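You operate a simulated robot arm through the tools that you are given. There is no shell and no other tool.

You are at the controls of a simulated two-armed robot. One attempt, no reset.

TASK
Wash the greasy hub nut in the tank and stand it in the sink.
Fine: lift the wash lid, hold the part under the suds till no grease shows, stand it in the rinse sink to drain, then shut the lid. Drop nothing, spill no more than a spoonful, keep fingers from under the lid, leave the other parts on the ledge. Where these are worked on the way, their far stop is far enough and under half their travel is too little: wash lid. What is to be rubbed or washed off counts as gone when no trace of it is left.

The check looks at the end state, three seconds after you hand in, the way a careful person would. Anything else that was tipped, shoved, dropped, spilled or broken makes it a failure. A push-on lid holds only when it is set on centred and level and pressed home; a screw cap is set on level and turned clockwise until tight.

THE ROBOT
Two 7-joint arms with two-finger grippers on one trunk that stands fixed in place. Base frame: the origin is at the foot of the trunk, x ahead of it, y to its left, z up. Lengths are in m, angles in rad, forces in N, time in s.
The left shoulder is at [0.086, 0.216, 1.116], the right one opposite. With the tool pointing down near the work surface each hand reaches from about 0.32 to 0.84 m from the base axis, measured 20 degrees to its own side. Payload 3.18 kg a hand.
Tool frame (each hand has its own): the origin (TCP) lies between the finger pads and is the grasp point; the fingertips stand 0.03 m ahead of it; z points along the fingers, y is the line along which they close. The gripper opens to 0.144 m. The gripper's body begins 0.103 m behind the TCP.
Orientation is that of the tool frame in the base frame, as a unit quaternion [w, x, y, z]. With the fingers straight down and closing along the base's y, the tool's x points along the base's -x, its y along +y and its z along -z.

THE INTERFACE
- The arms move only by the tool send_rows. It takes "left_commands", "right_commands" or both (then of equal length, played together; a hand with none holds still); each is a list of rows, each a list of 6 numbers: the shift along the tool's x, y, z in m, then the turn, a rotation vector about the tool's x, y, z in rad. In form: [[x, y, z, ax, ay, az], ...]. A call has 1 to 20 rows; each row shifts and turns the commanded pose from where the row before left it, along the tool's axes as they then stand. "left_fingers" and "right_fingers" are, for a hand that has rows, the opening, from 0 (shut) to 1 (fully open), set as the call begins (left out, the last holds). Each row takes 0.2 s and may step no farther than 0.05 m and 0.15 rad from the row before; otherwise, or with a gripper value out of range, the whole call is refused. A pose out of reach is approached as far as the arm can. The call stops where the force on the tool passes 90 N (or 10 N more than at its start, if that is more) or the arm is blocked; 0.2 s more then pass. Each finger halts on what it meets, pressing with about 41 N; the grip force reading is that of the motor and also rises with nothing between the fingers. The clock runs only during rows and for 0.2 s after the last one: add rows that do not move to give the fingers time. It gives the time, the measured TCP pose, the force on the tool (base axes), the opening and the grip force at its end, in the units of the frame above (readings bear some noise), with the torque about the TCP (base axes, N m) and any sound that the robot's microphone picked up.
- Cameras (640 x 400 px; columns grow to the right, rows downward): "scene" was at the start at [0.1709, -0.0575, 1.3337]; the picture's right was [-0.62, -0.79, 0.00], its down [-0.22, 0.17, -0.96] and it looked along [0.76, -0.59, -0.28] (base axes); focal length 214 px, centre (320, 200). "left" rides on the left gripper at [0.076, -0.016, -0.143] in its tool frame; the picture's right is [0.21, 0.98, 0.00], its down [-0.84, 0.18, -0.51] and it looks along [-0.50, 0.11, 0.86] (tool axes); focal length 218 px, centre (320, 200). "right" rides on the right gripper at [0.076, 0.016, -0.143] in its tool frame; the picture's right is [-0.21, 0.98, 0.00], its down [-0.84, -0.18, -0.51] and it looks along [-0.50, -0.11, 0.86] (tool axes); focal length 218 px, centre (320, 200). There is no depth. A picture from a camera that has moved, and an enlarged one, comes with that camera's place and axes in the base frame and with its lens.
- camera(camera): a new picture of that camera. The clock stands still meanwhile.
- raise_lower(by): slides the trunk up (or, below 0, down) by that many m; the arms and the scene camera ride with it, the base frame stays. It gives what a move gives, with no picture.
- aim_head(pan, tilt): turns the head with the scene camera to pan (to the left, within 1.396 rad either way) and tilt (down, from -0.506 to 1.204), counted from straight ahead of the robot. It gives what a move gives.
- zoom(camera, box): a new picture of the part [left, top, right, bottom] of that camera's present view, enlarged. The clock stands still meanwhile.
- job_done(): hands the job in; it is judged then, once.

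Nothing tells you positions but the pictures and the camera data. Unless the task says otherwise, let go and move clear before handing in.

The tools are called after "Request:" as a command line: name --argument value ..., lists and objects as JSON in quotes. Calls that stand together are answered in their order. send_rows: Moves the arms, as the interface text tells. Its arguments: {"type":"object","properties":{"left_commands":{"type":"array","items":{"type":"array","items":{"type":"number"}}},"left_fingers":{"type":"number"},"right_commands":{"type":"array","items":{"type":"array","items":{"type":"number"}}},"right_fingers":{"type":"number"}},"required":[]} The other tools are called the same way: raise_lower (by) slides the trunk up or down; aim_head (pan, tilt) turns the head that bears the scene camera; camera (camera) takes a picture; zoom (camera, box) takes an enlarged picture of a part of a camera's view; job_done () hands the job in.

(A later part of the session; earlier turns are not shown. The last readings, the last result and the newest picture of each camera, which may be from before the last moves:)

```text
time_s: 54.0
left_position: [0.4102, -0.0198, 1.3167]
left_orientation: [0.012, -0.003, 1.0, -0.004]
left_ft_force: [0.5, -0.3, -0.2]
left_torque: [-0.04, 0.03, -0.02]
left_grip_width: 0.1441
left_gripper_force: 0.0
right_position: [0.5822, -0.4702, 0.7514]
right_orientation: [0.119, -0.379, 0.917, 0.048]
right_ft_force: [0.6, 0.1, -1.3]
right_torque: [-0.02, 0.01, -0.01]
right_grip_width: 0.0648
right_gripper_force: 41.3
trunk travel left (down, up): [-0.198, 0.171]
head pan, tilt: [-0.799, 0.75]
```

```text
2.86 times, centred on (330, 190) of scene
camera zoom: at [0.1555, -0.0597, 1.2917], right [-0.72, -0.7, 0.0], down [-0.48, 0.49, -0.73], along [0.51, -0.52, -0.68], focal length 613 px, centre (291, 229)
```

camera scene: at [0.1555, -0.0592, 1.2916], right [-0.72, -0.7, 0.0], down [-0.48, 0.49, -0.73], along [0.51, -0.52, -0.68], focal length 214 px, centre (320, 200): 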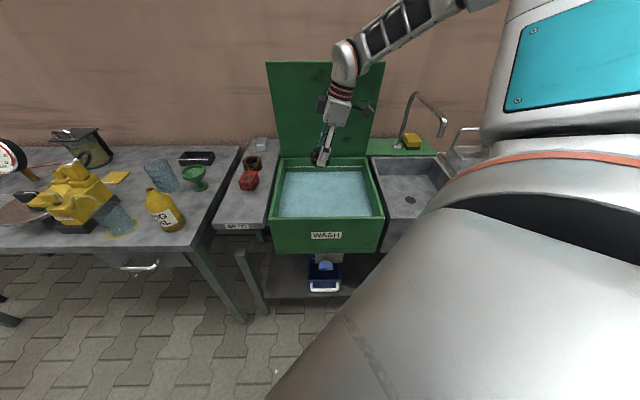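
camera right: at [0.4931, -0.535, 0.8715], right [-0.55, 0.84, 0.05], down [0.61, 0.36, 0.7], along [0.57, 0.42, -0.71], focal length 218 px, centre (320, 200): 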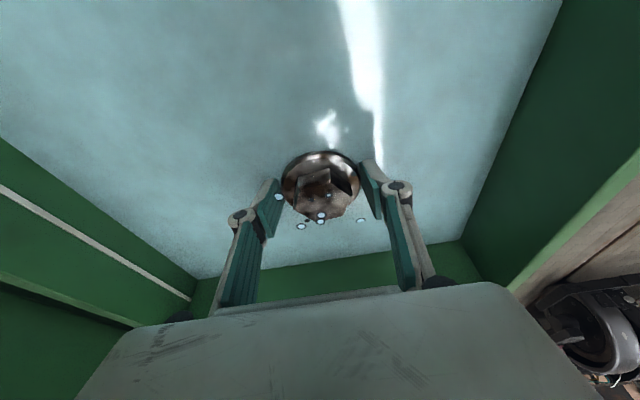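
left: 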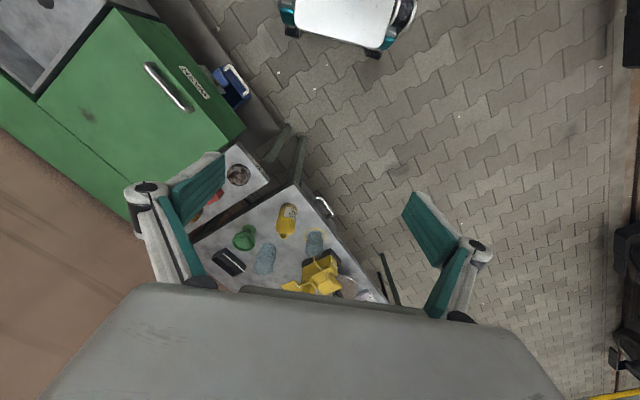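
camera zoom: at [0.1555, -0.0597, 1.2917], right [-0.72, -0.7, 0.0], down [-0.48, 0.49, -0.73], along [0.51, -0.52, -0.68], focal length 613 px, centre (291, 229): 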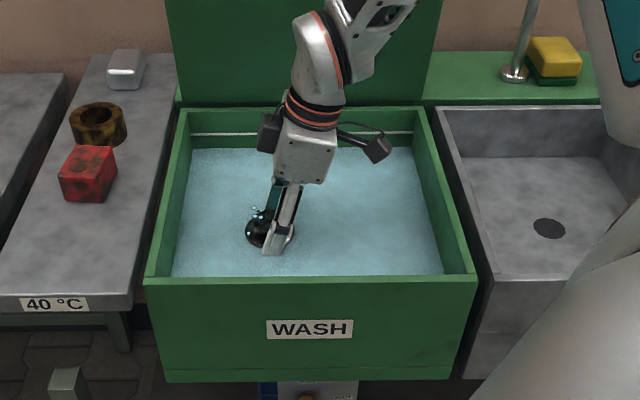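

Bubbles show the nut has entered the suds, with its top still out. I'll go about 40 mm deeper and hold it there.

Request:
send_rows --right_commands '[[0.0025, 0, 0.0095, 0, 0, 0], [0.0025, 0, 0.0095, 0, 0, 0], [0.0025, 0, 0.0095, 0, 0, 0], [0.0025, 0, 0.0095, 0, 0, 0], [0, 0, 0, 0, 0, 0]]'

Request:
camera --camera "right"

Request:
zoom --camera "scene" --box '[260, 120, 400, 260]'

```text
time_s: 55.2
left_position: [0.41, -0.0205, 1.3157]
left_orientation: [0.012, -0.003, 1.0, -0.004]
left_ft_force: [0.1, -0.9, -0.5]
left_torque: [0.02, 0.02, 0.01]
left_grip_width: 0.1439
left_gripper_force: 0.1
right_position: [0.5809, -0.4687, 0.7118]
right_orientation: [0.118, -0.379, 0.916, 0.048]
right_ft_force: [-0.2, -0.4, -2.8]
right_torque: [-0.02, 0.05, 0.0]
right_grip_width: 0.0646
right_gripper_force: 41.0
trunk travel left (down, up): [-0.198, 0.171]
head pan, tilt: [-0.799, 0.75]
```

```text
taken
camera right: at [0.4917, -0.5356, 0.831], right [-0.55, 0.84, 0.05], down [0.61, 0.36, 0.7], along [0.57, 0.42, -0.71], focal length 218 px, centre (320, 200)
```

right: 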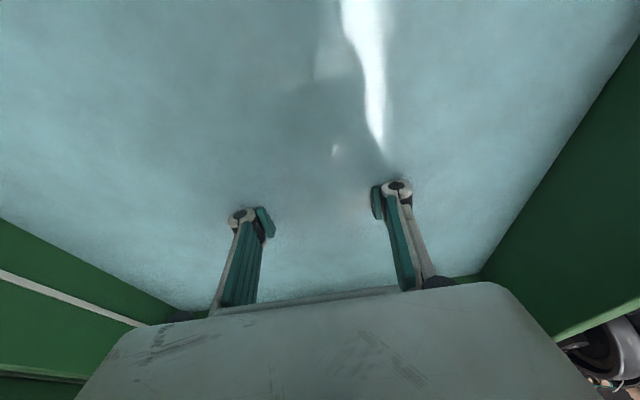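

```text
2.86 times, centred on (330, 190) of scene
camera zoom: at [0.1551, -0.0595, 1.2918], right [-0.72, -0.7, 0.0], down [-0.48, 0.49, -0.73], along [0.51, -0.52, -0.68], focal length 613 px, centre (291, 229)
```

zoom: 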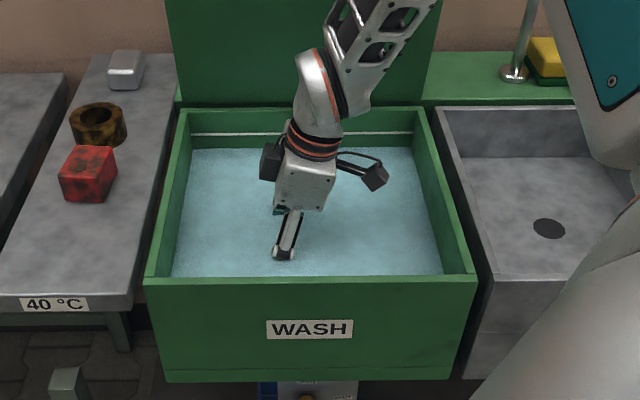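

The nut is fully under the suds. I'll hold it there for several seconds.

Request:
send_rows --right_commands '[[0, 0, 0, 0, 0, 0], [0, 0, 0, 0, 0, 0], [0, 0, 0, 0, 0, 0], [0, 0, 0, 0, 0, 0], [0, 0, 0, 0, 0, 0], [0, 0, 0, 0, 0, 0], [0, 0, 0, 0, 0, 0], [0, 0, 0, 0, 0, 0], [0, 0, 0, 0, 0, 0], [0, 0, 0, 0, 0, 0], [0, 0, 0, 0, 0, 0], [0, 0, 0, 0, 0, 0], [0, 0, 0, 0, 0, 0], [0, 0, 0, 0, 0, 0], [0, 0, 0, 0, 0, 0], [0, 0, 0, 0, 0, 0], [0, 0, 0, 0, 0, 0], [0, 0, 0, 0, 0, 0], [0, 0, 0, 0, 0, 0], [0, 0, 0, 0, 0, 0]]'

Request:
send_rows --right_commands '[[0, 0, 0, 0, 0, 0], [0, 0, 0, 0, 0, 0], [0, 0, 0, 0, 0, 0], [0, 0, 0, 0, 0, 0], [0, 0, 0, 0, 0, 0], [0, 0, 0, 0, 0, 0], [0, 0, 0, 0, 0, 0], [0, 0, 0, 0, 0, 0], [0, 0, 0, 0, 0, 0], [0, 0, 0, 0, 0, 0], [0, 0, 0, 0, 0, 0], [0, 0, 0, 0, 0, 0], [0, 0, 0, 0, 0, 0], [0, 0, 0, 0, 0, 0], [0, 0, 0, 0, 0, 0], [0, 0, 0, 0, 0, 0], [0, 0, 0, 0, 0, 0], [0, 0, 0, 0, 0, 0], [0, 0, 0, 0, 0, 0], [0, 0, 0, 0, 0, 0]]'

Request:
camera --camera "right"

```text
time_s: 59.5
left_position: [0.4101, -0.0194, 1.3154]
left_orientation: [0.013, -0.004, 1.0, -0.004]
left_ft_force: [0.5, -0.2, 0.5]
left_torque: [0.0, -0.02, 0.0]
left_grip_width: 0.1441
left_gripper_force: 0.1
right_position: [0.5814, -0.4701, 0.7124]
right_orientation: [0.118, -0.379, 0.917, 0.048]
right_ft_force: [-0.4, -0.3, -1.7]
right_torque: [0.0, -0.02, 0.03]
right_grip_width: 0.0649
right_gripper_force: 40.8
trunk travel left (down, up): [-0.198, 0.171]
head pan, tilt: [-0.799, 0.75]
```

```text
time_s: 63.6
left_position: [0.4106, -0.0203, 1.3155]
left_orientation: [0.013, -0.003, 1.0, -0.004]
left_ft_force: [-0.5, -0.4, -0.5]
left_torque: [-0.05, -0.04, -0.01]
left_grip_width: 0.1441
left_gripper_force: 0.1
right_position: [0.5815, -0.47, 0.7127]
right_orientation: [0.118, -0.379, 0.917, 0.047]
right_ft_force: [-0.3, 0.1, -2.8]
right_torque: [-0.01, -0.01, 0.0]
right_grip_width: 0.0645
right_gripper_force: 40.9
trunk travel left (down, up): [-0.198, 0.171]
head pan, tilt: [-0.799, 0.75]
```

```text
taken
camera right: at [0.4918, -0.5356, 0.831], right [-0.55, 0.84, 0.05], down [0.61, 0.36, 0.7], along [0.57, 0.42, -0.71], focal length 218 px, centre (320, 200)
```

right: 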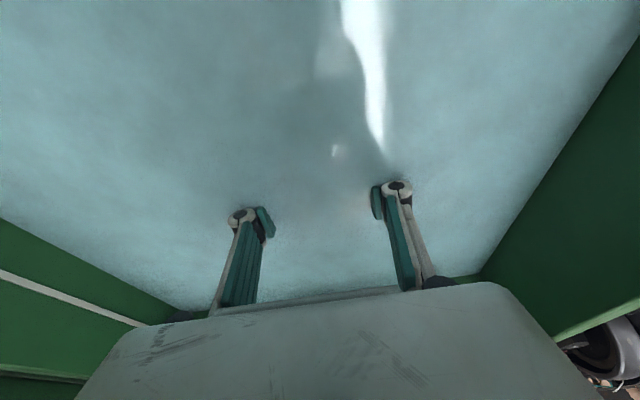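

Held about 9 s. I'll raise it slowly just above the surface, still inside the tank, and inspect for grease.

Request:
send_rows --right_commands '[[-0.0025, 0, -0.0097, 0, 0, 0], [-0.0025, 0, -0.0097, 0, 0, 0], [-0.0025, 0, -0.0097, 0, 0, 0], [-0.0025, 0, -0.0097, 0, 0, 0], [-0.0025, 0, -0.0097, 0, 0, 0], [-0.0025, 0, -0.0097, 0, 0, 0], [-0.0025, 0, -0.0097, 0, 0, 0]]'

Request:
zoom --camera "right" --box '[260, 120, 380, 240]'

Request:
zoom --camera "scene" --box '[290, 150, 350, 220]'

```text
time_s: 65.2
left_position: [0.41, -0.0193, 1.3166]
left_orientation: [0.013, -0.003, 1.0, -0.005]
left_ft_force: [-0.2, 0.1, 0.4]
left_torque: [-0.01, -0.01, 0.01]
left_grip_width: 0.1439
left_gripper_force: 0.1
right_position: [0.5824, -0.4704, 0.7828]
right_orientation: [0.118, -0.378, 0.917, 0.048]
right_ft_force: [-0.8, -0.5, -1.6]
right_torque: [-0.02, 0.02, 0.01]
right_grip_width: 0.0647
right_gripper_force: 41.0
trunk travel left (down, up): [-0.198, 0.171]
head pan, tilt: [-0.799, 0.75]
```

```text
3.33 times, centred on (320, 180) of right
camera zoom: at [0.4932, -0.5361, 0.9019], right [-0.55, 0.84, 0.05], down [0.61, 0.36, 0.7], along [0.57, 0.42, -0.71], focal length 728 px, centre (320, 267)
```

zoom: 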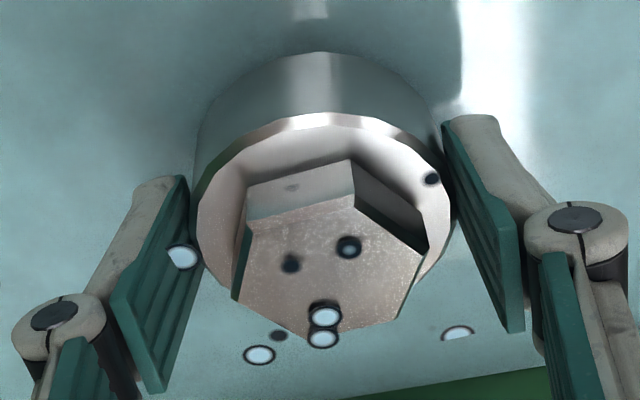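

```text
5.71 times, centred on (320, 185) of scene
camera zoom: at [0.1549, -0.0593, 1.2918], right [-0.72, -0.7, 0.0], down [-0.48, 0.49, -0.73], along [0.51, -0.52, -0.68], focal length 1226 px, centre (320, 286)
```

zoom: 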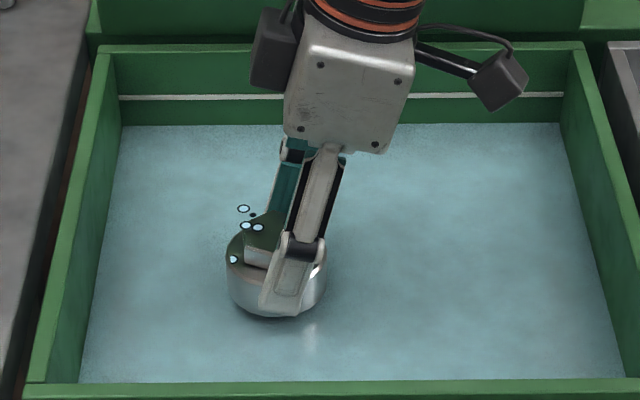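

The nut looks far cleaner but the top has a faint brownish tint, which may be a reflection or a trace of grease. I'll dip it again for another good while to be sure.

Request:
send_rows --right_commands '[[0.0025, 0, 0.0097, 0, 0, 0], [0.0025, 0, 0.0097, 0, 0, 0], [0.0025, 0, 0.0097, 0, 0, 0], [0.0025, 0, 0.0097, 0, 0, 0], [0.0025, 0, 0.0097, 0, 0, 0], [0.0025, 0, 0.0097, 0, 0, 0], [0.0025, 0, 0.0097, 0, 0, 0], [0, 0, 0, 0, 0, 0], [0, 0, 0, 0, 0, 0], [0, 0, 0, 0, 0, 0], [0, 0, 0, 0, 0, 0], [0, 0, 0, 0, 0, 0], [0, 0, 0, 0, 0, 0], [0, 0, 0, 0, 0, 0], [0, 0, 0, 0, 0, 0], [0, 0, 0, 0, 0, 0], [0, 0, 0, 0, 0, 0], [0, 0, 0, 0, 0, 0], [0, 0, 0, 0, 0, 0], [0, 0, 0, 0, 0, 0]]'

Request:
send_rows --right_commands '[[0, 0, 0, 0, 0, 0], [0, 0, 0, 0, 0, 0], [0, 0, 0, 0, 0, 0], [0, 0, 0, 0, 0, 0], [0, 0, 0, 0, 0, 0], [0, 0, 0, 0, 0, 0], [0, 0, 0, 0, 0, 0], [0, 0, 0, 0, 0, 0], [0, 0, 0, 0, 0, 0], [0, 0, 0, 0, 0, 0], [0, 0, 0, 0, 0, 0], [0, 0, 0, 0, 0, 0], [0, 0, 0, 0, 0, 0], [0, 0, 0, 0, 0, 0], [0, 0, 0, 0, 0, 0], [0, 0, 0, 0, 0, 0], [0, 0, 0, 0, 0, 0], [0, 0, 0, 0, 0, 0], [0, 0, 0, 0, 0, 0], [0, 0, 0, 0, 0, 0]]'

Request:
send_rows --right_commands '[[0, 0, 0, 0, 0, 0], [0, 0, 0, 0, 0, 0], [0, 0, 0, 0, 0, 0], [0, 0, 0, 0, 0, 0], [0, 0, 0, 0, 0, 0], [0, 0, 0, 0, 0, 0], [0, 0, 0, 0, 0, 0], [0, 0, 0, 0, 0, 0], [0, 0, 0, 0, 0, 0], [0, 0, 0, 0, 0, 0], [0, 0, 0, 0, 0, 0], [0, 0, 0, 0, 0, 0], [0, 0, 0, 0, 0, 0], [0, 0, 0, 0, 0, 0], [0, 0, 0, 0, 0, 0], [0, 0, 0, 0, 0, 0], [0, 0, 0, 0, 0, 0], [0, 0, 0, 0, 0, 0], [0, 0, 0, 0, 0, 0], [0, 0, 0, 0, 0, 0]]'

Request:
send_rows --right_commands '[[-0.0025, 0, -0.0097, 0, 0, 0], [-0.0025, 0, -0.0097, 0, 0, 0], [-0.0025, 0, -0.0097, 0, 0, 0], [-0.0025, 0, -0.0097, 0, 0, 0], [-0.0025, 0, -0.0097, 0, 0, 0], [-0.0025, 0, -0.0097, 0, 0, 0], [-0.0025, 0, -0.0097, 0, 0, 0], [-0.0025, 0, -0.0097, 0, 0, 0]]'

Request:
zoom --camera "right" --box '[260, 120, 380, 240]'

Request:
zoom --camera "scene" --box '[290, 150, 350, 220]'

```text
time_s: 69.5
left_position: [0.4099, -0.0195, 1.3166]
left_orientation: [0.014, -0.003, 1.0, -0.005]
left_ft_force: [0.8, 0.4, 0.7]
left_torque: [0.03, 0.03, 0.02]
left_grip_width: 0.1439
left_gripper_force: 0.1
right_position: [0.5844, -0.4707, 0.7124]
right_orientation: [0.118, -0.378, 0.917, 0.047]
right_ft_force: [-0.4, -0.9, -3.0]
right_torque: [0.04, -0.01, 0.03]
right_grip_width: 0.0645
right_gripper_force: 40.8
trunk travel left (down, up): [-0.198, 0.171]
head pan, tilt: [-0.799, 0.75]
```

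```text
time_s: 73.7
left_position: [0.4103, -0.02, 1.3157]
left_orientation: [0.014, -0.003, 1.0, -0.004]
left_ft_force: [-0.1, 0.6, -0.4]
left_torque: [0.01, -0.01, -0.01]
left_grip_width: 0.1439
left_gripper_force: 0.1
right_position: [0.5819, -0.4716, 0.7124]
right_orientation: [0.117, -0.378, 0.917, 0.048]
right_ft_force: [0.2, -1.1, -2.0]
right_torque: [-0.01, -0.01, -0.05]
right_grip_width: 0.0646
right_gripper_force: 41.2
trunk travel left (down, up): [-0.198, 0.171]
head pan, tilt: [-0.799, 0.75]
```

```text
time_s: 77.8
left_position: [0.4099, -0.0196, 1.3163]
left_orientation: [0.013, -0.003, 1.0, -0.004]
left_ft_force: [-0.3, 0.1, 0.2]
left_torque: [0.03, 0.04, -0.04]
left_grip_width: 0.1441
left_gripper_force: 0.0
right_position: [0.5824, -0.4711, 0.712]
right_orientation: [0.117, -0.378, 0.917, 0.048]
right_ft_force: [0.7, 0.3, -2.5]
right_torque: [-0.03, 0.02, -0.01]
right_grip_width: 0.0646
right_gripper_force: 40.5
trunk travel left (down, up): [-0.198, 0.171]
head pan, tilt: [-0.799, 0.75]
```

```text
time_s: 79.7
left_position: [0.4104, -0.019, 1.316]
left_orientation: [0.013, -0.003, 1.0, -0.005]
left_ft_force: [-1.1, -0.2, 0.2]
left_torque: [0.0, 0.01, 0.03]
left_grip_width: 0.1442
left_gripper_force: 0.1
right_position: [0.5827, -0.4703, 0.7938]
right_orientation: [0.118, -0.379, 0.917, 0.048]
right_ft_force: [0.0, 0.1, -2.2]
right_torque: [-0.01, -0.01, 0.0]
right_grip_width: 0.0642
right_gripper_force: 40.7
trunk travel left (down, up): [-0.198, 0.171]
head pan, tilt: [-0.799, 0.75]
```

```text
3.33 times, centred on (320, 180) of right
camera zoom: at [0.4929, -0.5351, 0.9122], right [-0.55, 0.84, 0.05], down [0.61, 0.36, 0.7], along [0.57, 0.42, -0.71], focal length 728 px, centre (320, 267)
```

zoom: 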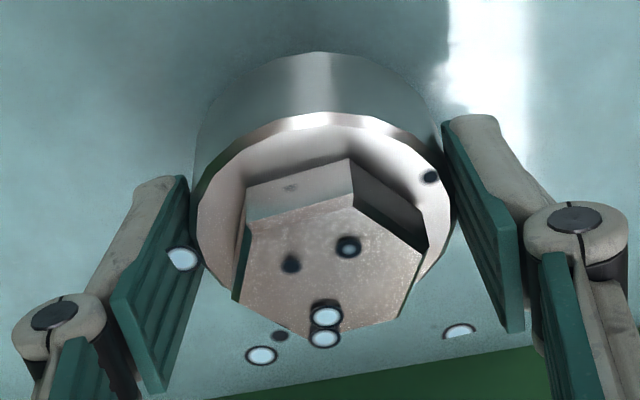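

```text
5.71 times, centred on (320, 185) of scene
camera zoom: at [0.1549, -0.0594, 1.2918], right [-0.72, -0.7, 0.0], down [-0.48, 0.49, -0.73], along [0.51, -0.52, -0.68], focal length 1226 px, centre (320, 286)
```

zoom: 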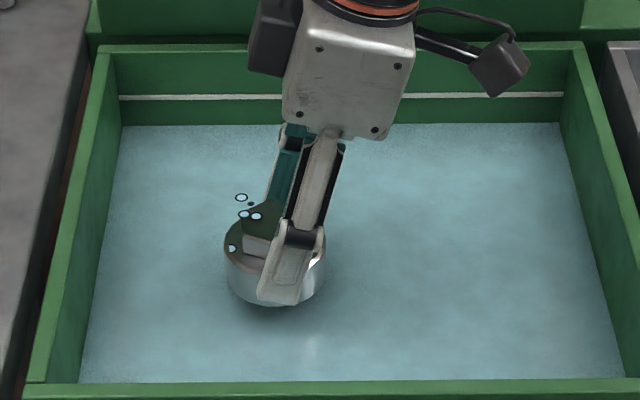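

The second look is identical, so the tint is the wall's reflection and no grease is left; the rings are suds bubbles. I'll let it drip over the tank for a few seconds, then raise it clear of the rim.

Request:
send_rows --right_commands '[[-0.0013, 0, -0.0048, 0, 0, 0], [0, 0, 0, 0, 0, 0], [0, 0, 0, 0, 0, 0], [0, 0, 0, 0, 0, 0], [0, 0, 0, 0, 0, 0], [0, 0, 0, 0, 0, 0], [0, 0, 0, 0, 0, 0], [0, 0, 0, 0, 0, 0], [0, 0, 0, 0, 0, 0], [0, 0, 0, 0, 0, 0], [0, 0, 0, 0, 0, 0], [0, 0, 0, 0, 0, 0], [0, 0, 0, 0, 0, 0], [0, 0, 0, 0, 0, 0], [0, 0, 0, 0, 0, 0], [0, 0, 0, 0, 0, 0], [0, 0, 0, 0, 0, 0], [0, 0, 0, 0, 0, 0], [0, 0, 0, 0, 0, 0], [0, 0, 0, 0, 0, 0]]'

Request:
send_rows --right_commands '[[-0.0038, 0, -0.0145, 0, 0, 0], [-0.0038, 0, -0.0145, 0, 0, 0], [-0.0038, 0, -0.0145, 0, 0, 0], [-0.0038, 0, -0.0145, 0, 0, 0], [-0.0038, 0, -0.0145, 0, 0, 0], [-0.0038, 0, -0.0145, 0, 0, 0], [-0.0038, 0, -0.0145, 0, 0, 0], [0, 0, 0, 0, 0, 0], [0, 0, 0, 0, 0, 0], [0, 0, 0, 0, 0, 0], [0, 0, 0, 0, 0, 0], [0, 0, 0, 0, 0, 0], [0, 0, 0, 0, 0, 0], [0, 0, 0, 0, 0, 0], [0, 0, 0, 0, 0, 0]]'

Request:
camera --camera "right"

Request:
camera --camera "scene"

```text
time_s: 83.8
left_position: [0.4095, -0.0197, 1.3169]
left_orientation: [0.013, -0.004, 1.0, -0.004]
left_ft_force: [0.0, 0.0, -0.1]
left_torque: [-0.01, 0.01, -0.01]
left_grip_width: 0.1441
left_gripper_force: 0.0
right_position: [0.5819, -0.4693, 0.7985]
right_orientation: [0.117, -0.379, 0.917, 0.047]
right_ft_force: [0.4, -0.4, -2.9]
right_torque: [-0.02, -0.03, 0.01]
right_grip_width: 0.0644
right_gripper_force: 41.2
trunk travel left (down, up): [-0.198, 0.171]
head pan, tilt: [-0.799, 0.75]
```

```text
time_s: 87.0
left_position: [0.4104, -0.0206, 1.316]
left_orientation: [0.013, -0.004, 1.0, -0.005]
left_ft_force: [0.0, 0.3, 0.0]
left_torque: [0.0, 0.03, 0.0]
left_grip_width: 0.1442
left_gripper_force: 0.1
right_position: [0.5824, -0.4704, 0.9015]
right_orientation: [0.118, -0.378, 0.917, 0.048]
right_ft_force: [-0.6, -0.3, -2.5]
right_torque: [0.02, 0.01, 0.0]
right_grip_width: 0.0647
right_gripper_force: 41.0
trunk travel left (down, up): [-0.198, 0.171]
head pan, tilt: [-0.799, 0.75]
```

```text
taken
camera right: at [0.4929, -0.5354, 1.0214], right [-0.55, 0.84, 0.05], down [0.61, 0.36, 0.7], along [0.57, 0.42, -0.71], focal length 218 px, centre (320, 200)
```

right: 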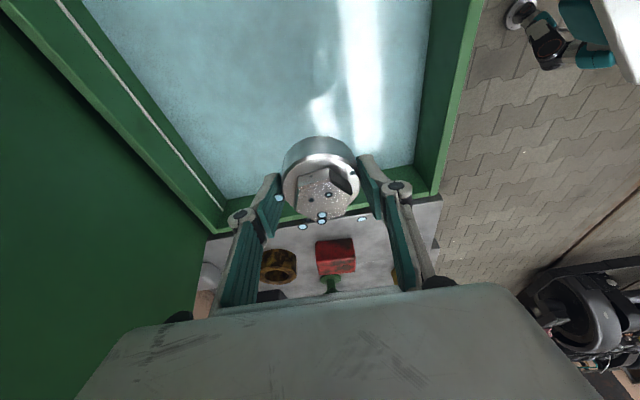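

```text
taken
camera scene: at [0.1552, -0.0595, 1.2917], right [-0.72, -0.7, 0.0], down [-0.48, 0.49, -0.73], along [0.51, -0.52, -0.68], focal length 214 px, centre (320, 200)
```

scene: 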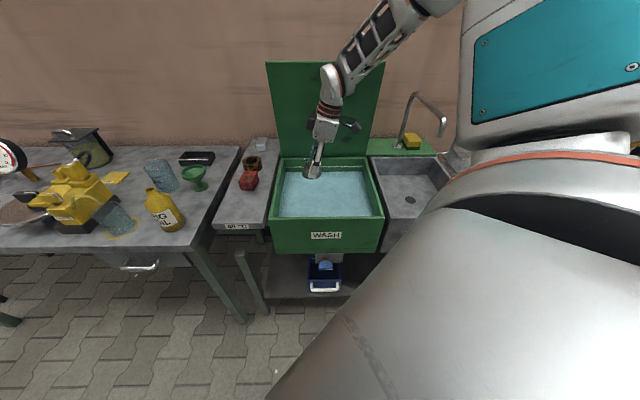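

The nut shines clean. To keep the hand clear of the tap over the sink, I'll bring the nut nearer the front of the tank and turn the hand about the vertical so the wrist leans toward me rather than toward the tap.

Request:
send_rows --right_commands '[[0.0302, 0.02, -0.013, 0, 0, 0], [0.0302, 0.02, -0.013, 0, 0, 0], [0.0302, 0.02, -0.013, 0, 0, 0], [0.0302, 0.02, -0.013, 0, 0, 0], [0, 0, 0, 0.033, 0, 0.1267], [0, 0, 0, 0.033, 0, 0.1267], [0, 0, 0, 0.033, 0, 0.1267], [0, 0, 0, 0.033, 0, 0.1267]]'

Request:
camera --camera "right"

Request:
camera --camera "scene"

```text
time_s: 88.8
left_position: [0.4093, -0.0199, 1.3161]
left_orientation: [0.014, -0.003, 1.0, -0.005]
left_ft_force: [-0.5, 0.2, -0.9]
left_torque: [-0.03, 0.01, -0.01]
left_grip_width: 0.1442
left_gripper_force: 0.1
right_position: [0.4334, -0.5041, 0.9226]
right_orientation: [0.127, -0.128, 0.983, 0.016]
right_ft_force: [-0.5, 0.6, -1.5]
right_torque: [-0.01, 0.01, -0.04]
right_grip_width: 0.0643
right_gripper_force: 41.2
trunk travel left (down, up): [-0.198, 0.171]
head pan, tilt: [-0.799, 0.75]
```

```text
taken
camera right: at [0.323, -0.5168, 1.0408], right [-0.05, 1.0, 0.05], down [0.71, 0.0, 0.71], along [0.7, 0.07, -0.71], focal length 218 px, centre (320, 200)
```

right: 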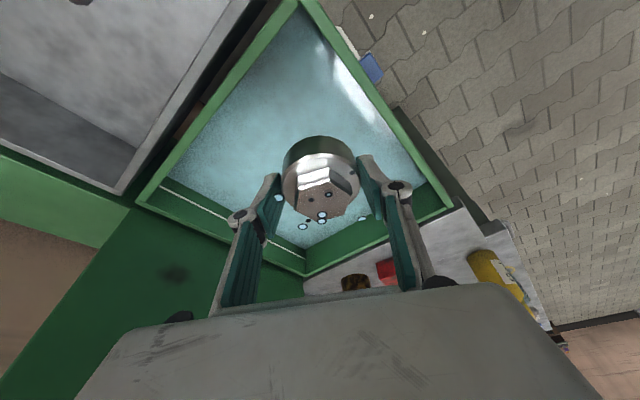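

```text
taken
camera scene: at [0.1549, -0.0595, 1.2918], right [-0.72, -0.7, 0.0], down [-0.48, 0.49, -0.73], along [0.51, -0.52, -0.68], focal length 214 px, centre (320, 200)
```

scene: 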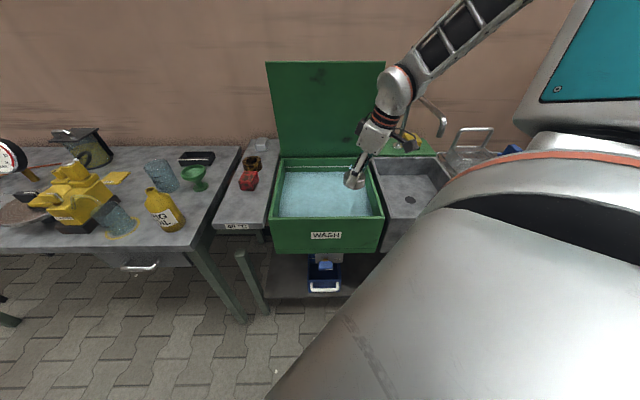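

Request:
send_rows --right_commands '[[0, 0, 0, 0.033, 0, 0.1267], [0, 0, 0, 0.033, 0, 0.1267], [0, 0, 0, 0.033, 0, 0.1267], [0, 0, 0, 0.033, 0, 0.1267], [0, 0, 0, 0.033, 0, 0.1267], [0, 0, 0, 0.033, 0, 0.1267], [0, 0, 0, 0.033, 0, 0.1267], [0, 0, 0, 0.033, 0, 0.1267]]'

Request:
camera --camera "right"

Request:
camera --camera "scene"

```text
time_s: 90.7
left_position: [0.4096, -0.0204, 1.3158]
left_orientation: [0.012, -0.003, 1.0, -0.004]
left_ft_force: [0.3, -0.4, 0.0]
left_torque: [-0.01, 0.0, 0.0]
left_grip_width: 0.144
left_gripper_force: 0.0
right_position: [0.438, -0.7112, 0.8784]
right_orientation: [0.119, 0.379, 0.917, -0.042]
right_ft_force: [0.4, 0.1, -2.0]
right_torque: [0.0, 0.0, 0.03]
right_grip_width: 0.0644
right_gripper_force: 40.7
right hand out of reach, approached as far as the arm can: row 2, 3, 4, 5, 6, 7, 8
trunk travel left (down, up): [-0.198, 0.171]
head pan, tilt: [-0.799, 0.75]
```

```text
taken
camera right: at [0.371, -0.6233, 0.9985], right [0.83, 0.55, 0.06], down [0.35, -0.62, 0.7], along [0.42, -0.56, -0.71], focal length 218 px, centre (320, 200)
```

right: 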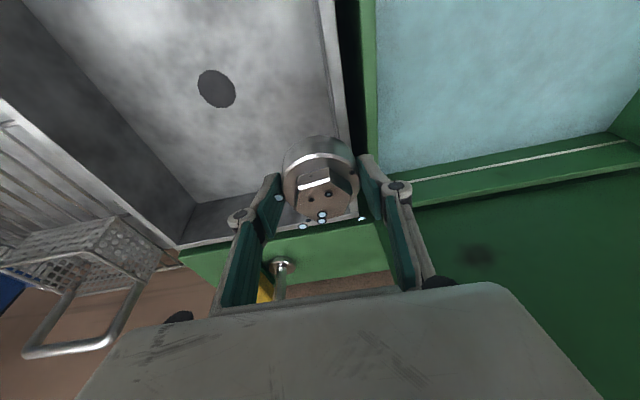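

```text
taken
camera scene: at [0.1557, -0.06, 1.2915], right [-0.72, -0.7, 0.0], down [-0.48, 0.49, -0.73], along [0.51, -0.52, -0.68], focal length 214 px, centre (320, 200)
```

scene: 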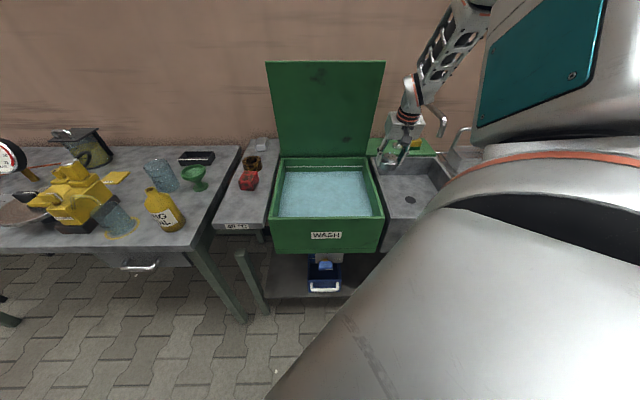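

The turn ran out of reach and the hand drifted over the back-left of the sink, close to the tap. Nothing was touched and the nut is still level. I'll ease it away from the tap in small steps.

Request:
send_rows --right_commands '[[0.0194, 0.02, -0.005, 0, 0, 0]]'

Request:
zoom --camera "scene" --box '[340, 60, 480, 220]'

```text
time_s: 91.0
left_position: [0.4105, -0.0202, 1.3155]
left_orientation: [0.011, -0.003, 1.0, -0.004]
left_ft_force: [1.0, -0.9, -0.9]
left_torque: [0.0, 0.0, -0.01]
left_grip_width: 0.1439
left_gripper_force: 0.1
right_position: [0.4342, -0.7044, 0.868]
right_orientation: [0.119, 0.38, 0.916, -0.043]
right_ft_force: [0.2, -0.4, -1.7]
right_torque: [0.0, 0.03, 0.01]
right_grip_width: 0.0645
right_gripper_force: 40.9
right hand out of reach, approached as far as the arm can: row 1
trunk travel left (down, up): [-0.198, 0.171]
head pan, tilt: [-0.799, 0.75]
```

```text
2.50 times, centred on (410, 140) of scene
camera zoom: at [0.1556, -0.0598, 1.2916], right [-0.72, -0.7, 0.0], down [-0.48, 0.49, -0.73], along [0.51, -0.52, -0.68], focal length 536 px, centre (95, 350)
```

zoom: 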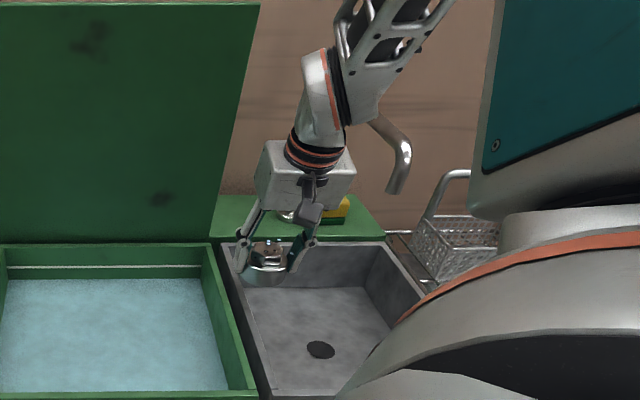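

Request:
send_rows --right_commands '[[0.0143, 0.02, -0.0244, -0.033, 0, -0.1267]]'

```text
time_s: 91.5
left_position: [0.4081, -0.0182, 1.3175]
left_orientation: [0.014, -0.003, 1.0, -0.005]
left_ft_force: [0.4, -0.6, 0.3]
left_torque: [-0.03, -0.02, -0.02]
left_grip_width: 0.1443
left_gripper_force: 0.1
right_position: [0.4316, -0.6841, 0.8865]
right_orientation: [0.122, 0.32, 0.939, -0.039]
right_ft_force: [-0.2, -0.8, -2.2]
right_torque: [0.01, 0.0, 0.01]
right_grip_width: 0.0644
right_gripper_force: 41.0
right hand out of reach, approached as far as the arm can: row 1
trunk travel left (down, up): [-0.198, 0.171]
head pan, tilt: [-0.799, 0.75]
```

Request:
send_rows --right_commands '[[0.02, 0.0336, -0.0259, -0.033, 0, -0.1267]]'

Request:
zoom --camera "scene" --box '[340, 60, 480, 220]'

```text
time_s: 91.8
left_position: [0.4075, -0.018, 1.3169]
left_orientation: [0.013, -0.005, 1.0, -0.005]
left_ft_force: [-0.3, 1.3, 0.2]
left_torque: [-0.06, -0.03, -0.02]
left_grip_width: 0.1439
left_gripper_force: 0.1
right_position: [0.4328, -0.6574, 0.9014]
right_orientation: [0.124, 0.256, 0.958, -0.029]
right_ft_force: [0.1, 0.1, -1.6]
right_torque: [-0.02, 0.0, -0.05]
right_grip_width: 0.0643
right_gripper_force: 40.9
right hand out of reach, approached as far as the arm can: row 1
trunk travel left (down, up): [-0.198, 0.171]
head pan, tilt: [-0.799, 0.75]
```

```text
2.50 times, centred on (410, 140) of scene
camera zoom: at [0.1536, -0.0583, 1.2923], right [-0.72, -0.7, 0.0], down [-0.47, 0.49, -0.73], along [0.51, -0.53, -0.68], focal length 536 px, centre (95, 350)
```

zoom: 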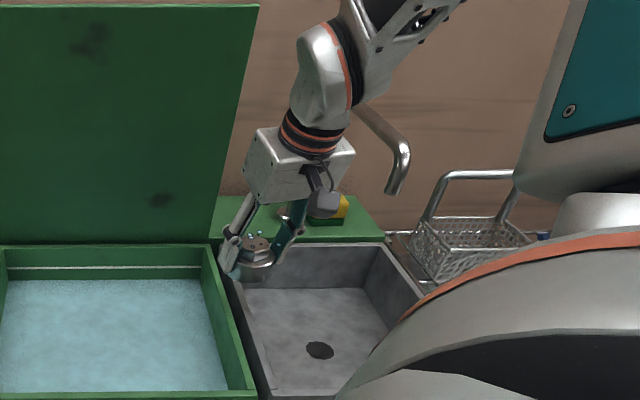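

Request:
send_rows --right_commands '[[0.0193, 0.0347, -0.005, -0.033, 0, -0.1267], [0.0147, 0.037, -0.0038, -0.033, 0, -0.1267]]'

```text
time_s: 92.5
left_position: [0.4106, -0.0212, 1.3161]
left_orientation: [0.013, -0.003, 1.0, -0.005]
left_ft_force: [0.2, -0.1, -0.1]
left_torque: [0.01, 0.03, 0.01]
left_grip_width: 0.1443
left_gripper_force: 0.1
right_position: [0.4355, -0.593, 0.895]
right_orientation: [0.127, 0.129, 0.983, -0.013]
right_ft_force: [0.3, 0.4, -2.4]
right_torque: [0.01, 0.0, -0.03]
right_grip_width: 0.0644
right_gripper_force: 40.7
right hand out of reach, approached as far as the arm can: row 1, 2
trunk travel left (down, up): [-0.198, 0.171]
head pan, tilt: [-0.799, 0.75]
```

Request:
send_rows --right_commands '[[0, 0, 0, -0.033, 0, -0.1267], [0, 0, 0, -0.033, 0, -0.1267], [0, 0, 0, -0.033, 0, -0.1267], [0, 0, 0, -0.033, 0, -0.1267]]'

Request:
camera --camera "right"

Request:
camera --camera "scene"

```text
time_s: 93.5
left_position: [0.4085, -0.0201, 1.3165]
left_orientation: [0.013, -0.003, 1.0, -0.005]
left_ft_force: [-0.1, 0.5, -0.5]
left_torque: [0.0, 0.0, -0.02]
left_grip_width: 0.1438
left_gripper_force: 0.1
right_position: [0.433, -0.5923, 0.8947]
right_orientation: [0.127, -0.129, 0.983, 0.015]
right_ft_force: [-0.3, 0.0, -2.5]
right_torque: [0.0, 0.03, -0.02]
right_grip_width: 0.0645
right_gripper_force: 40.8
trunk travel left (down, up): [-0.198, 0.171]
head pan, tilt: [-0.799, 0.75]
```

```text
taken
camera right: at [0.3229, -0.6038, 1.0148], right [-0.06, 1.0, 0.05], down [0.71, 0.01, 0.71], along [0.7, 0.08, -0.71], focal length 218 px, centre (320, 200)
```

right: 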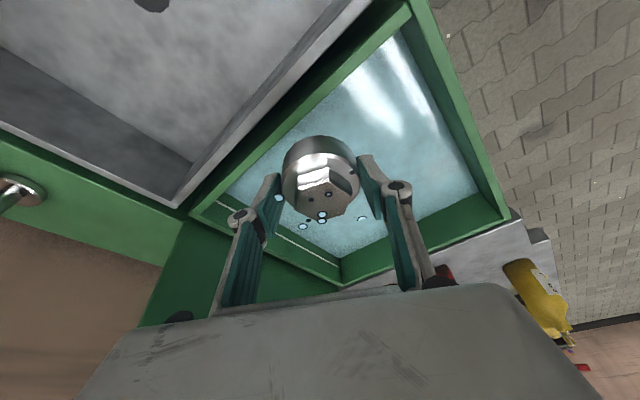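

```text
taken
camera scene: at [0.1552, -0.0596, 1.2917], right [-0.72, -0.7, 0.0], down [-0.48, 0.49, -0.73], along [0.51, -0.52, -0.68], focal length 214 px, centre (320, 200)
```

scene: 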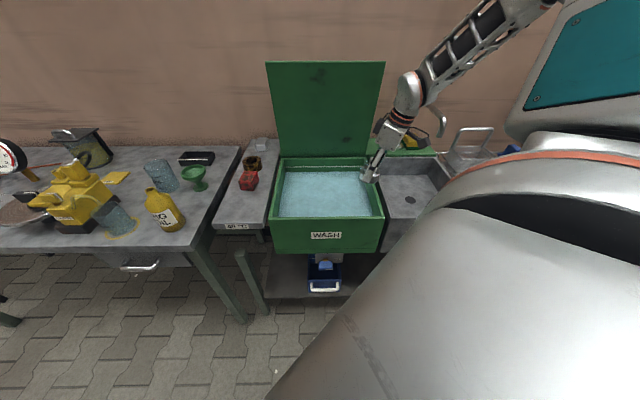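

Back in a comfortable posture with the nut level. I'll bring it forward to the front part, then across over the sink's front-left area, keeping well short of the spout.

Request:
send_rows --right_commands '[[0.017, 0.03, -0.0044, 0, 0, 0], [0.017, 0.03, -0.0044, 0, 0, 0], [0.0251, -0.015, -0.0065, 0, 0, 0], [0.0251, -0.015, -0.0065, 0, 0, 0]]'

Request:
camera --camera "right"

Request:
camera --camera "scene"

```text
time_s: 94.5
left_position: [0.4097, -0.0197, 1.3168]
left_orientation: [0.013, -0.003, 1.0, -0.005]
left_ft_force: [-0.4, 0.0, 0.2]
left_torque: [0.04, -0.01, -0.01]
left_grip_width: 0.144
left_gripper_force: 0.1
right_position: [0.3424, -0.588, 0.8948]
right_orientation: [0.127, -0.128, 0.983, 0.016]
right_ft_force: [-0.3, -0.1, -2.4]
right_torque: [0.01, 0.0, 0.02]
right_grip_width: 0.0647
right_gripper_force: 41.0
trunk travel left (down, up): [-0.198, 0.171]
head pan, tilt: [-0.799, 0.75]
```

```text
taken
camera right: at [0.2322, -0.5994, 1.0147], right [-0.06, 1.0, 0.05], down [0.71, 0.0, 0.71], along [0.7, 0.08, -0.71], focal length 218 px, centre (320, 200)
```

right: 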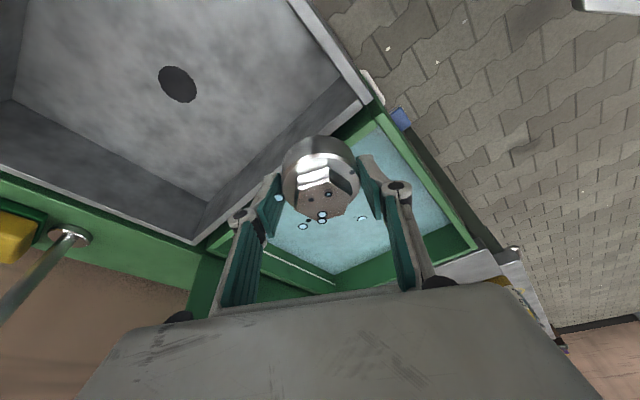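

```text
taken
camera scene: at [0.1547, -0.0599, 1.2919], right [-0.72, -0.7, 0.0], down [-0.48, 0.49, -0.73], along [0.51, -0.52, -0.68], focal length 214 px, centre (320, 200)
```

scene: 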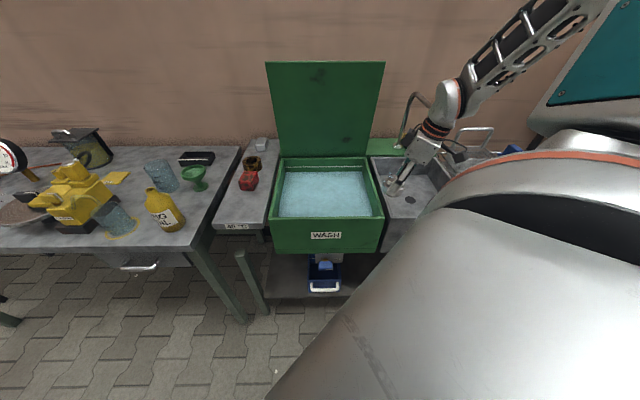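

The sink floor's drain and corner match my estimates (floor z≈0.71). I'll square the hand to base axes, move over the sink's front-left floor and start lowering.

Request:
send_rows --right_commands '[[0, 0, 0, 0.033, 0, 0.1267], [0, 0, 0, 0.033, 0, 0.1267], [0.0185, -0.024, -0.0048, 0, 0, 0], [0.0185, -0.024, -0.0048, 0, 0, 0]]'

Request:
camera --camera "right"

Request:
zoom --camera "scene" --box '[340, 60, 500, 240]'

```text
time_s: 95.5
left_position: [0.4107, -0.0204, 1.317]
left_orientation: [0.013, -0.004, 1.0, -0.004]
left_ft_force: [-0.3, 0.4, 1.0]
left_torque: [-0.01, 0.04, -0.03]
left_grip_width: 0.1437
left_gripper_force: 0.1
right_position: [0.3019, -0.634, 0.897]
right_orientation: [0.129, 0.0, 0.992, 0.0]
right_ft_force: [-1.0, -0.9, -2.1]
right_torque: [0.03, -0.01, 0.02]
right_grip_width: 0.0646
right_gripper_force: 40.8
trunk travel left (down, up): [-0.198, 0.171]
head pan, tilt: [-0.799, 0.75]
```

```text
taken
camera right: at [0.1916, -0.6164, 1.0158], right [0.2, 0.98, 0.05], down [0.69, -0.18, 0.71], along [0.7, -0.11, -0.71], focal length 218 px, centre (320, 200)
```

right: 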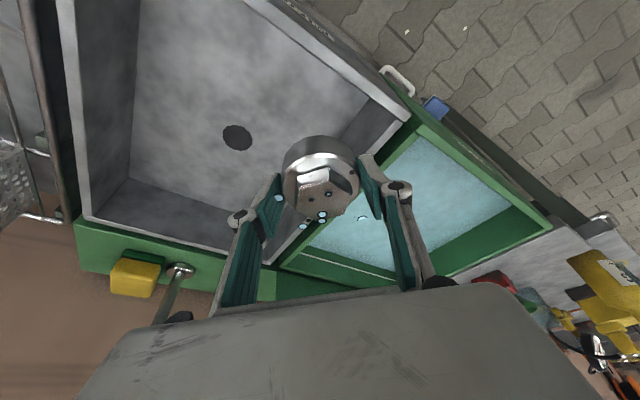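

```text
2.22 times, centred on (420, 150) of scene
camera zoom: at [0.1551, -0.0596, 1.2918], right [-0.72, -0.7, 0.0], down [-0.48, 0.49, -0.73], along [0.51, -0.52, -0.68], focal length 477 px, centre (98, 311)
```

zoom: 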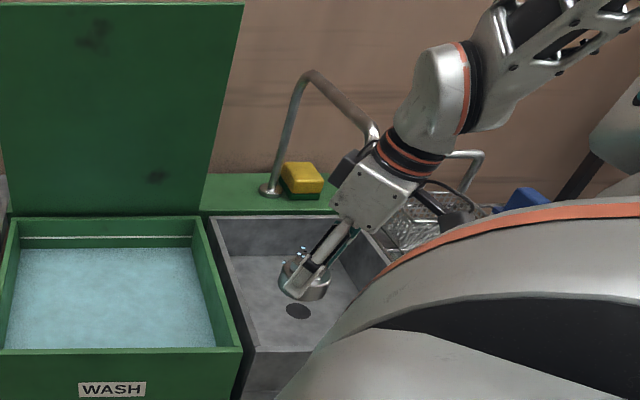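

Request:
send_rows --right_commands '[[0.0044, 0, 0.0169, 0, 0, 0], [0.0044, 0, 0.0169, 0, 0, 0], [0.0044, 0, 0.0169, 0, 0, 0], [0.0044, 0, 0.0169, 0, 0, 0]]'

Request:
camera --camera "right"

Request:
zoom --camera "scene" --box '[340, 60, 500, 240]'

```text
time_s: 96.5
left_position: [0.4105, -0.0196, 1.3158]
left_orientation: [0.013, -0.003, 1.0, -0.004]
left_ft_force: [0.2, -0.2, 0.8]
left_torque: [-0.01, 0.0, 0.01]
left_grip_width: 0.1443
left_gripper_force: 0.2
right_position: [0.3047, -0.6339, 0.8245]
right_orientation: [0.127, 0.001, 0.992, -0.001]
right_ft_force: [0.2, -0.2, -2.2]
right_torque: [0.01, 0.05, -0.02]
right_grip_width: 0.0642
right_gripper_force: 41.1
trunk travel left (down, up): [-0.198, 0.171]
head pan, tilt: [-0.799, 0.75]
```

```text
taken
camera right: at [0.1947, -0.6164, 0.9438], right [0.2, 0.98, 0.05], down [0.69, -0.18, 0.71], along [0.7, -0.11, -0.71], focal length 218 px, centre (320, 200)
```

right: 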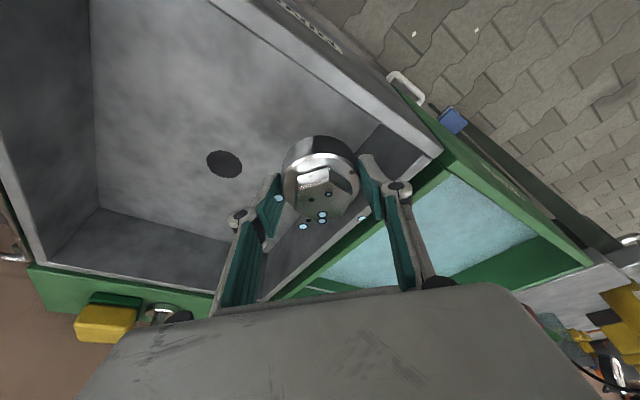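

```text
2.22 times, centred on (420, 150) of scene
camera zoom: at [0.1555, -0.0598, 1.2916], right [-0.72, -0.7, 0.0], down [-0.48, 0.49, -0.73], along [0.51, -0.52, -0.68], focal length 477 px, centre (98, 311)
```

zoom: 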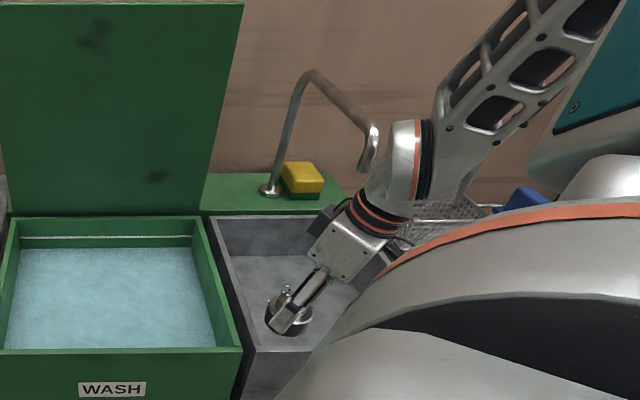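

Request:
send_rows --right_commands '[[0.0023, -0.008, 0.0123, 0, 0, 0], [0.0023, -0.008, 0.0123, 0, 0, 0], [0.0023, -0.008, 0.0123, 0, 0, 0], [0.0023, -0.008, 0.0123, 0, 0, 0]]'

Request:
camera --camera "right"

Request:
zoom --camera "scene" --box '[370, 120, 470, 240]'

```text
time_s: 97.5
left_position: [0.4102, -0.0193, 1.3169]
left_orientation: [0.013, -0.003, 1.0, -0.004]
left_ft_force: [-0.4, 0.1, -0.6]
left_torque: [0.0, 0.05, -0.01]
left_grip_width: 0.1438
left_gripper_force: 0.1
right_position: [0.3057, -0.6668, 0.7758]
right_orientation: [0.127, 0.002, 0.992, -0.002]
right_ft_force: [0.2, 0.1, -1.9]
right_torque: [-0.03, 0.02, -0.02]
right_grip_width: 0.0646
right_gripper_force: 40.9
trunk travel left (down, up): [-0.198, 0.171]
head pan, tilt: [-0.799, 0.75]
```

```text
taken
camera right: at [0.1963, -0.6485, 0.894], right [0.2, 0.98, 0.05], down [0.69, -0.18, 0.71], along [0.7, -0.11, -0.71], focal length 218 px, centre (320, 200)
```

right: 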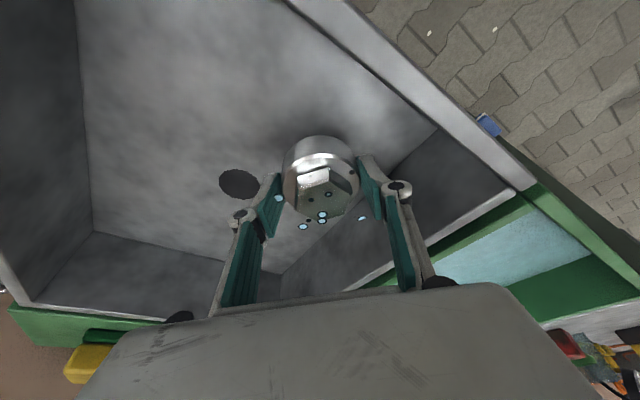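

```text
3.33 times, centred on (420, 180) of scene
camera zoom: at [0.1553, -0.0598, 1.2917], right [-0.72, -0.7, 0.0], down [-0.48, 0.49, -0.73], along [0.51, -0.52, -0.68], focal length 715 px, centre (-13, 267)
```

zoom: 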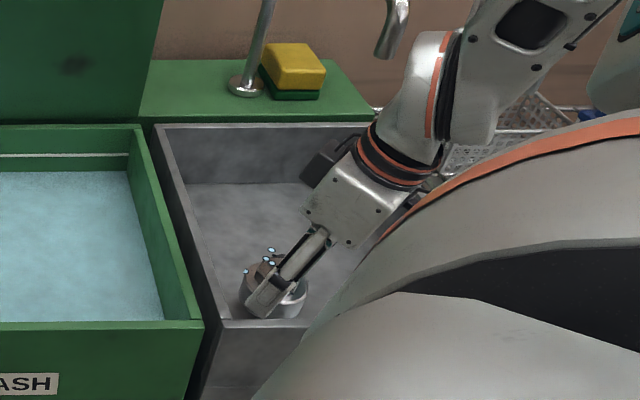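

The nut hangs above clear sink floor, away from the drain hole and walls. I'll lower gently and watch for the floor to take its weight.

Request:
send_rows --right_commands '[[0.001, 0, 0.0039, 0, 0, 0], [0.001, 0, 0.0039, 0, 0, 0], [0.001, 0, 0.0039, 0, 0, 0], [0.001, 0, 0.0039, 0, 0, 0], [0.001, 0, 0.0039, 0, 0, 0]]'

Request:
zoom --camera "right" --box '[240, 100, 400, 240]'

```text
time_s: 98.7
left_position: [0.4093, -0.02, 1.3157]
left_orientation: [0.014, -0.003, 1.0, -0.005]
left_ft_force: [0.4, -0.4, 0.2]
left_torque: [-0.02, -0.04, 0.0]
left_grip_width: 0.1439
left_gripper_force: 0.0
right_position: [0.3081, -0.6678, 0.7547]
right_orientation: [0.128, 0.001, 0.992, -0.001]
right_ft_force: [0.3, 0.7, -1.7]
right_torque: [-0.03, 0.02, 0.01]
right_grip_width: 0.0646
right_gripper_force: 40.6
trunk travel left (down, up): [-0.198, 0.171]
head pan, tilt: [-0.799, 0.75]
```

```text
2.86 times, centred on (320, 170) of right
camera zoom: at [0.1977, -0.6497, 0.8734], right [0.2, 0.98, 0.05], down [0.69, -0.18, 0.71], along [0.7, -0.11, -0.71], focal length 624 px, centre (320, 286)
```

zoom: 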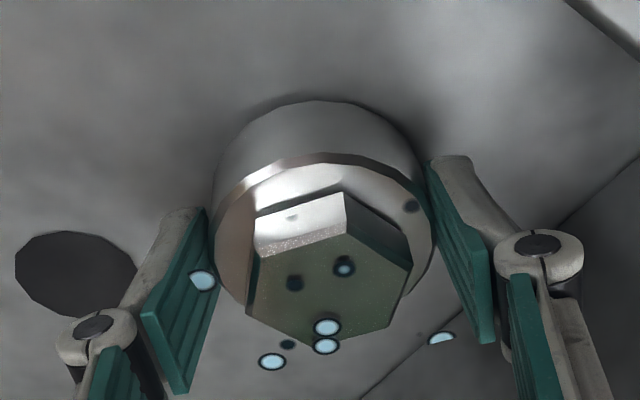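

Request:
send_rows --right_commands '[[0.0005, 0, 0.0019, 0, 0, 0], [0.0005, 0, 0.0019, 0, 0, 0], [0.0005, 0, 0.0019, 0, 0, 0]]'

Request:
send_rows --right_commands '[[0.0005, 0, 0.0019, 0, 0, 0]]'

Request:
send_rows --right_commands '[[0.0005, 0, 0.0019, 0, 0, 0]]'

```text
time_s: 99.5
left_position: [0.4072, -0.0182, 1.318]
left_orientation: [0.014, -0.004, 1.0, -0.006]
left_ft_force: [1.1, -0.2, 0.3]
left_torque: [0.01, -0.05, 0.01]
left_grip_width: 0.1439
left_gripper_force: 0.0
right_position: [0.3095, -0.6663, 0.7529]
right_orientation: [0.13, 0.0, 0.992, -0.003]
right_ft_force: [-2.8, -4.1, 19.8]
right_torque: [0.07, 0.19, -0.06]
right_grip_width: 0.0643
right_gripper_force: 40.6
trunk travel left (down, up): [-0.198, 0.171]
head pan, tilt: [-0.799, 0.75]
```

```text
time_s: 99.8
left_position: [0.4088, -0.0179, 1.3167]
left_orientation: [0.014, -0.004, 1.0, -0.004]
left_ft_force: [0.1, -0.2, -0.5]
left_torque: [0.01, 0.01, 0.02]
left_grip_width: 0.144
left_gripper_force: 0.0
right_position: [0.3079, -0.6655, 0.7498]
right_orientation: [0.13, 0.0, 0.991, -0.002]
right_ft_force: [0.9, -6.5, 28.9]
right_torque: [-0.09, -0.33, -0.35]
right_grip_width: 0.0648
right_gripper_force: 40.9
trunk travel left (down, up): [-0.198, 0.171]
head pan, tilt: [-0.799, 0.75]
```

```text
time_s: 100.2
left_position: [0.4095, -0.0182, 1.3174]
left_orientation: [0.013, -0.003, 1.0, -0.006]
left_ft_force: [0.3, -0.5, 0.1]
left_torque: [0.03, 0.0, 0.0]
left_grip_width: 0.1439
left_gripper_force: 0.0
right_position: [0.3092, -0.6642, 0.7463]
right_orientation: [0.129, 0.002, 0.992, -0.002]
right_ft_force: [5.2, -7.9, 26.3]
right_torque: [-0.11, -0.36, -0.2]
right_grip_width: 0.0642
right_gripper_force: 40.5
trunk travel left (down, up): [-0.198, 0.171]
head pan, tilt: [-0.799, 0.75]
```

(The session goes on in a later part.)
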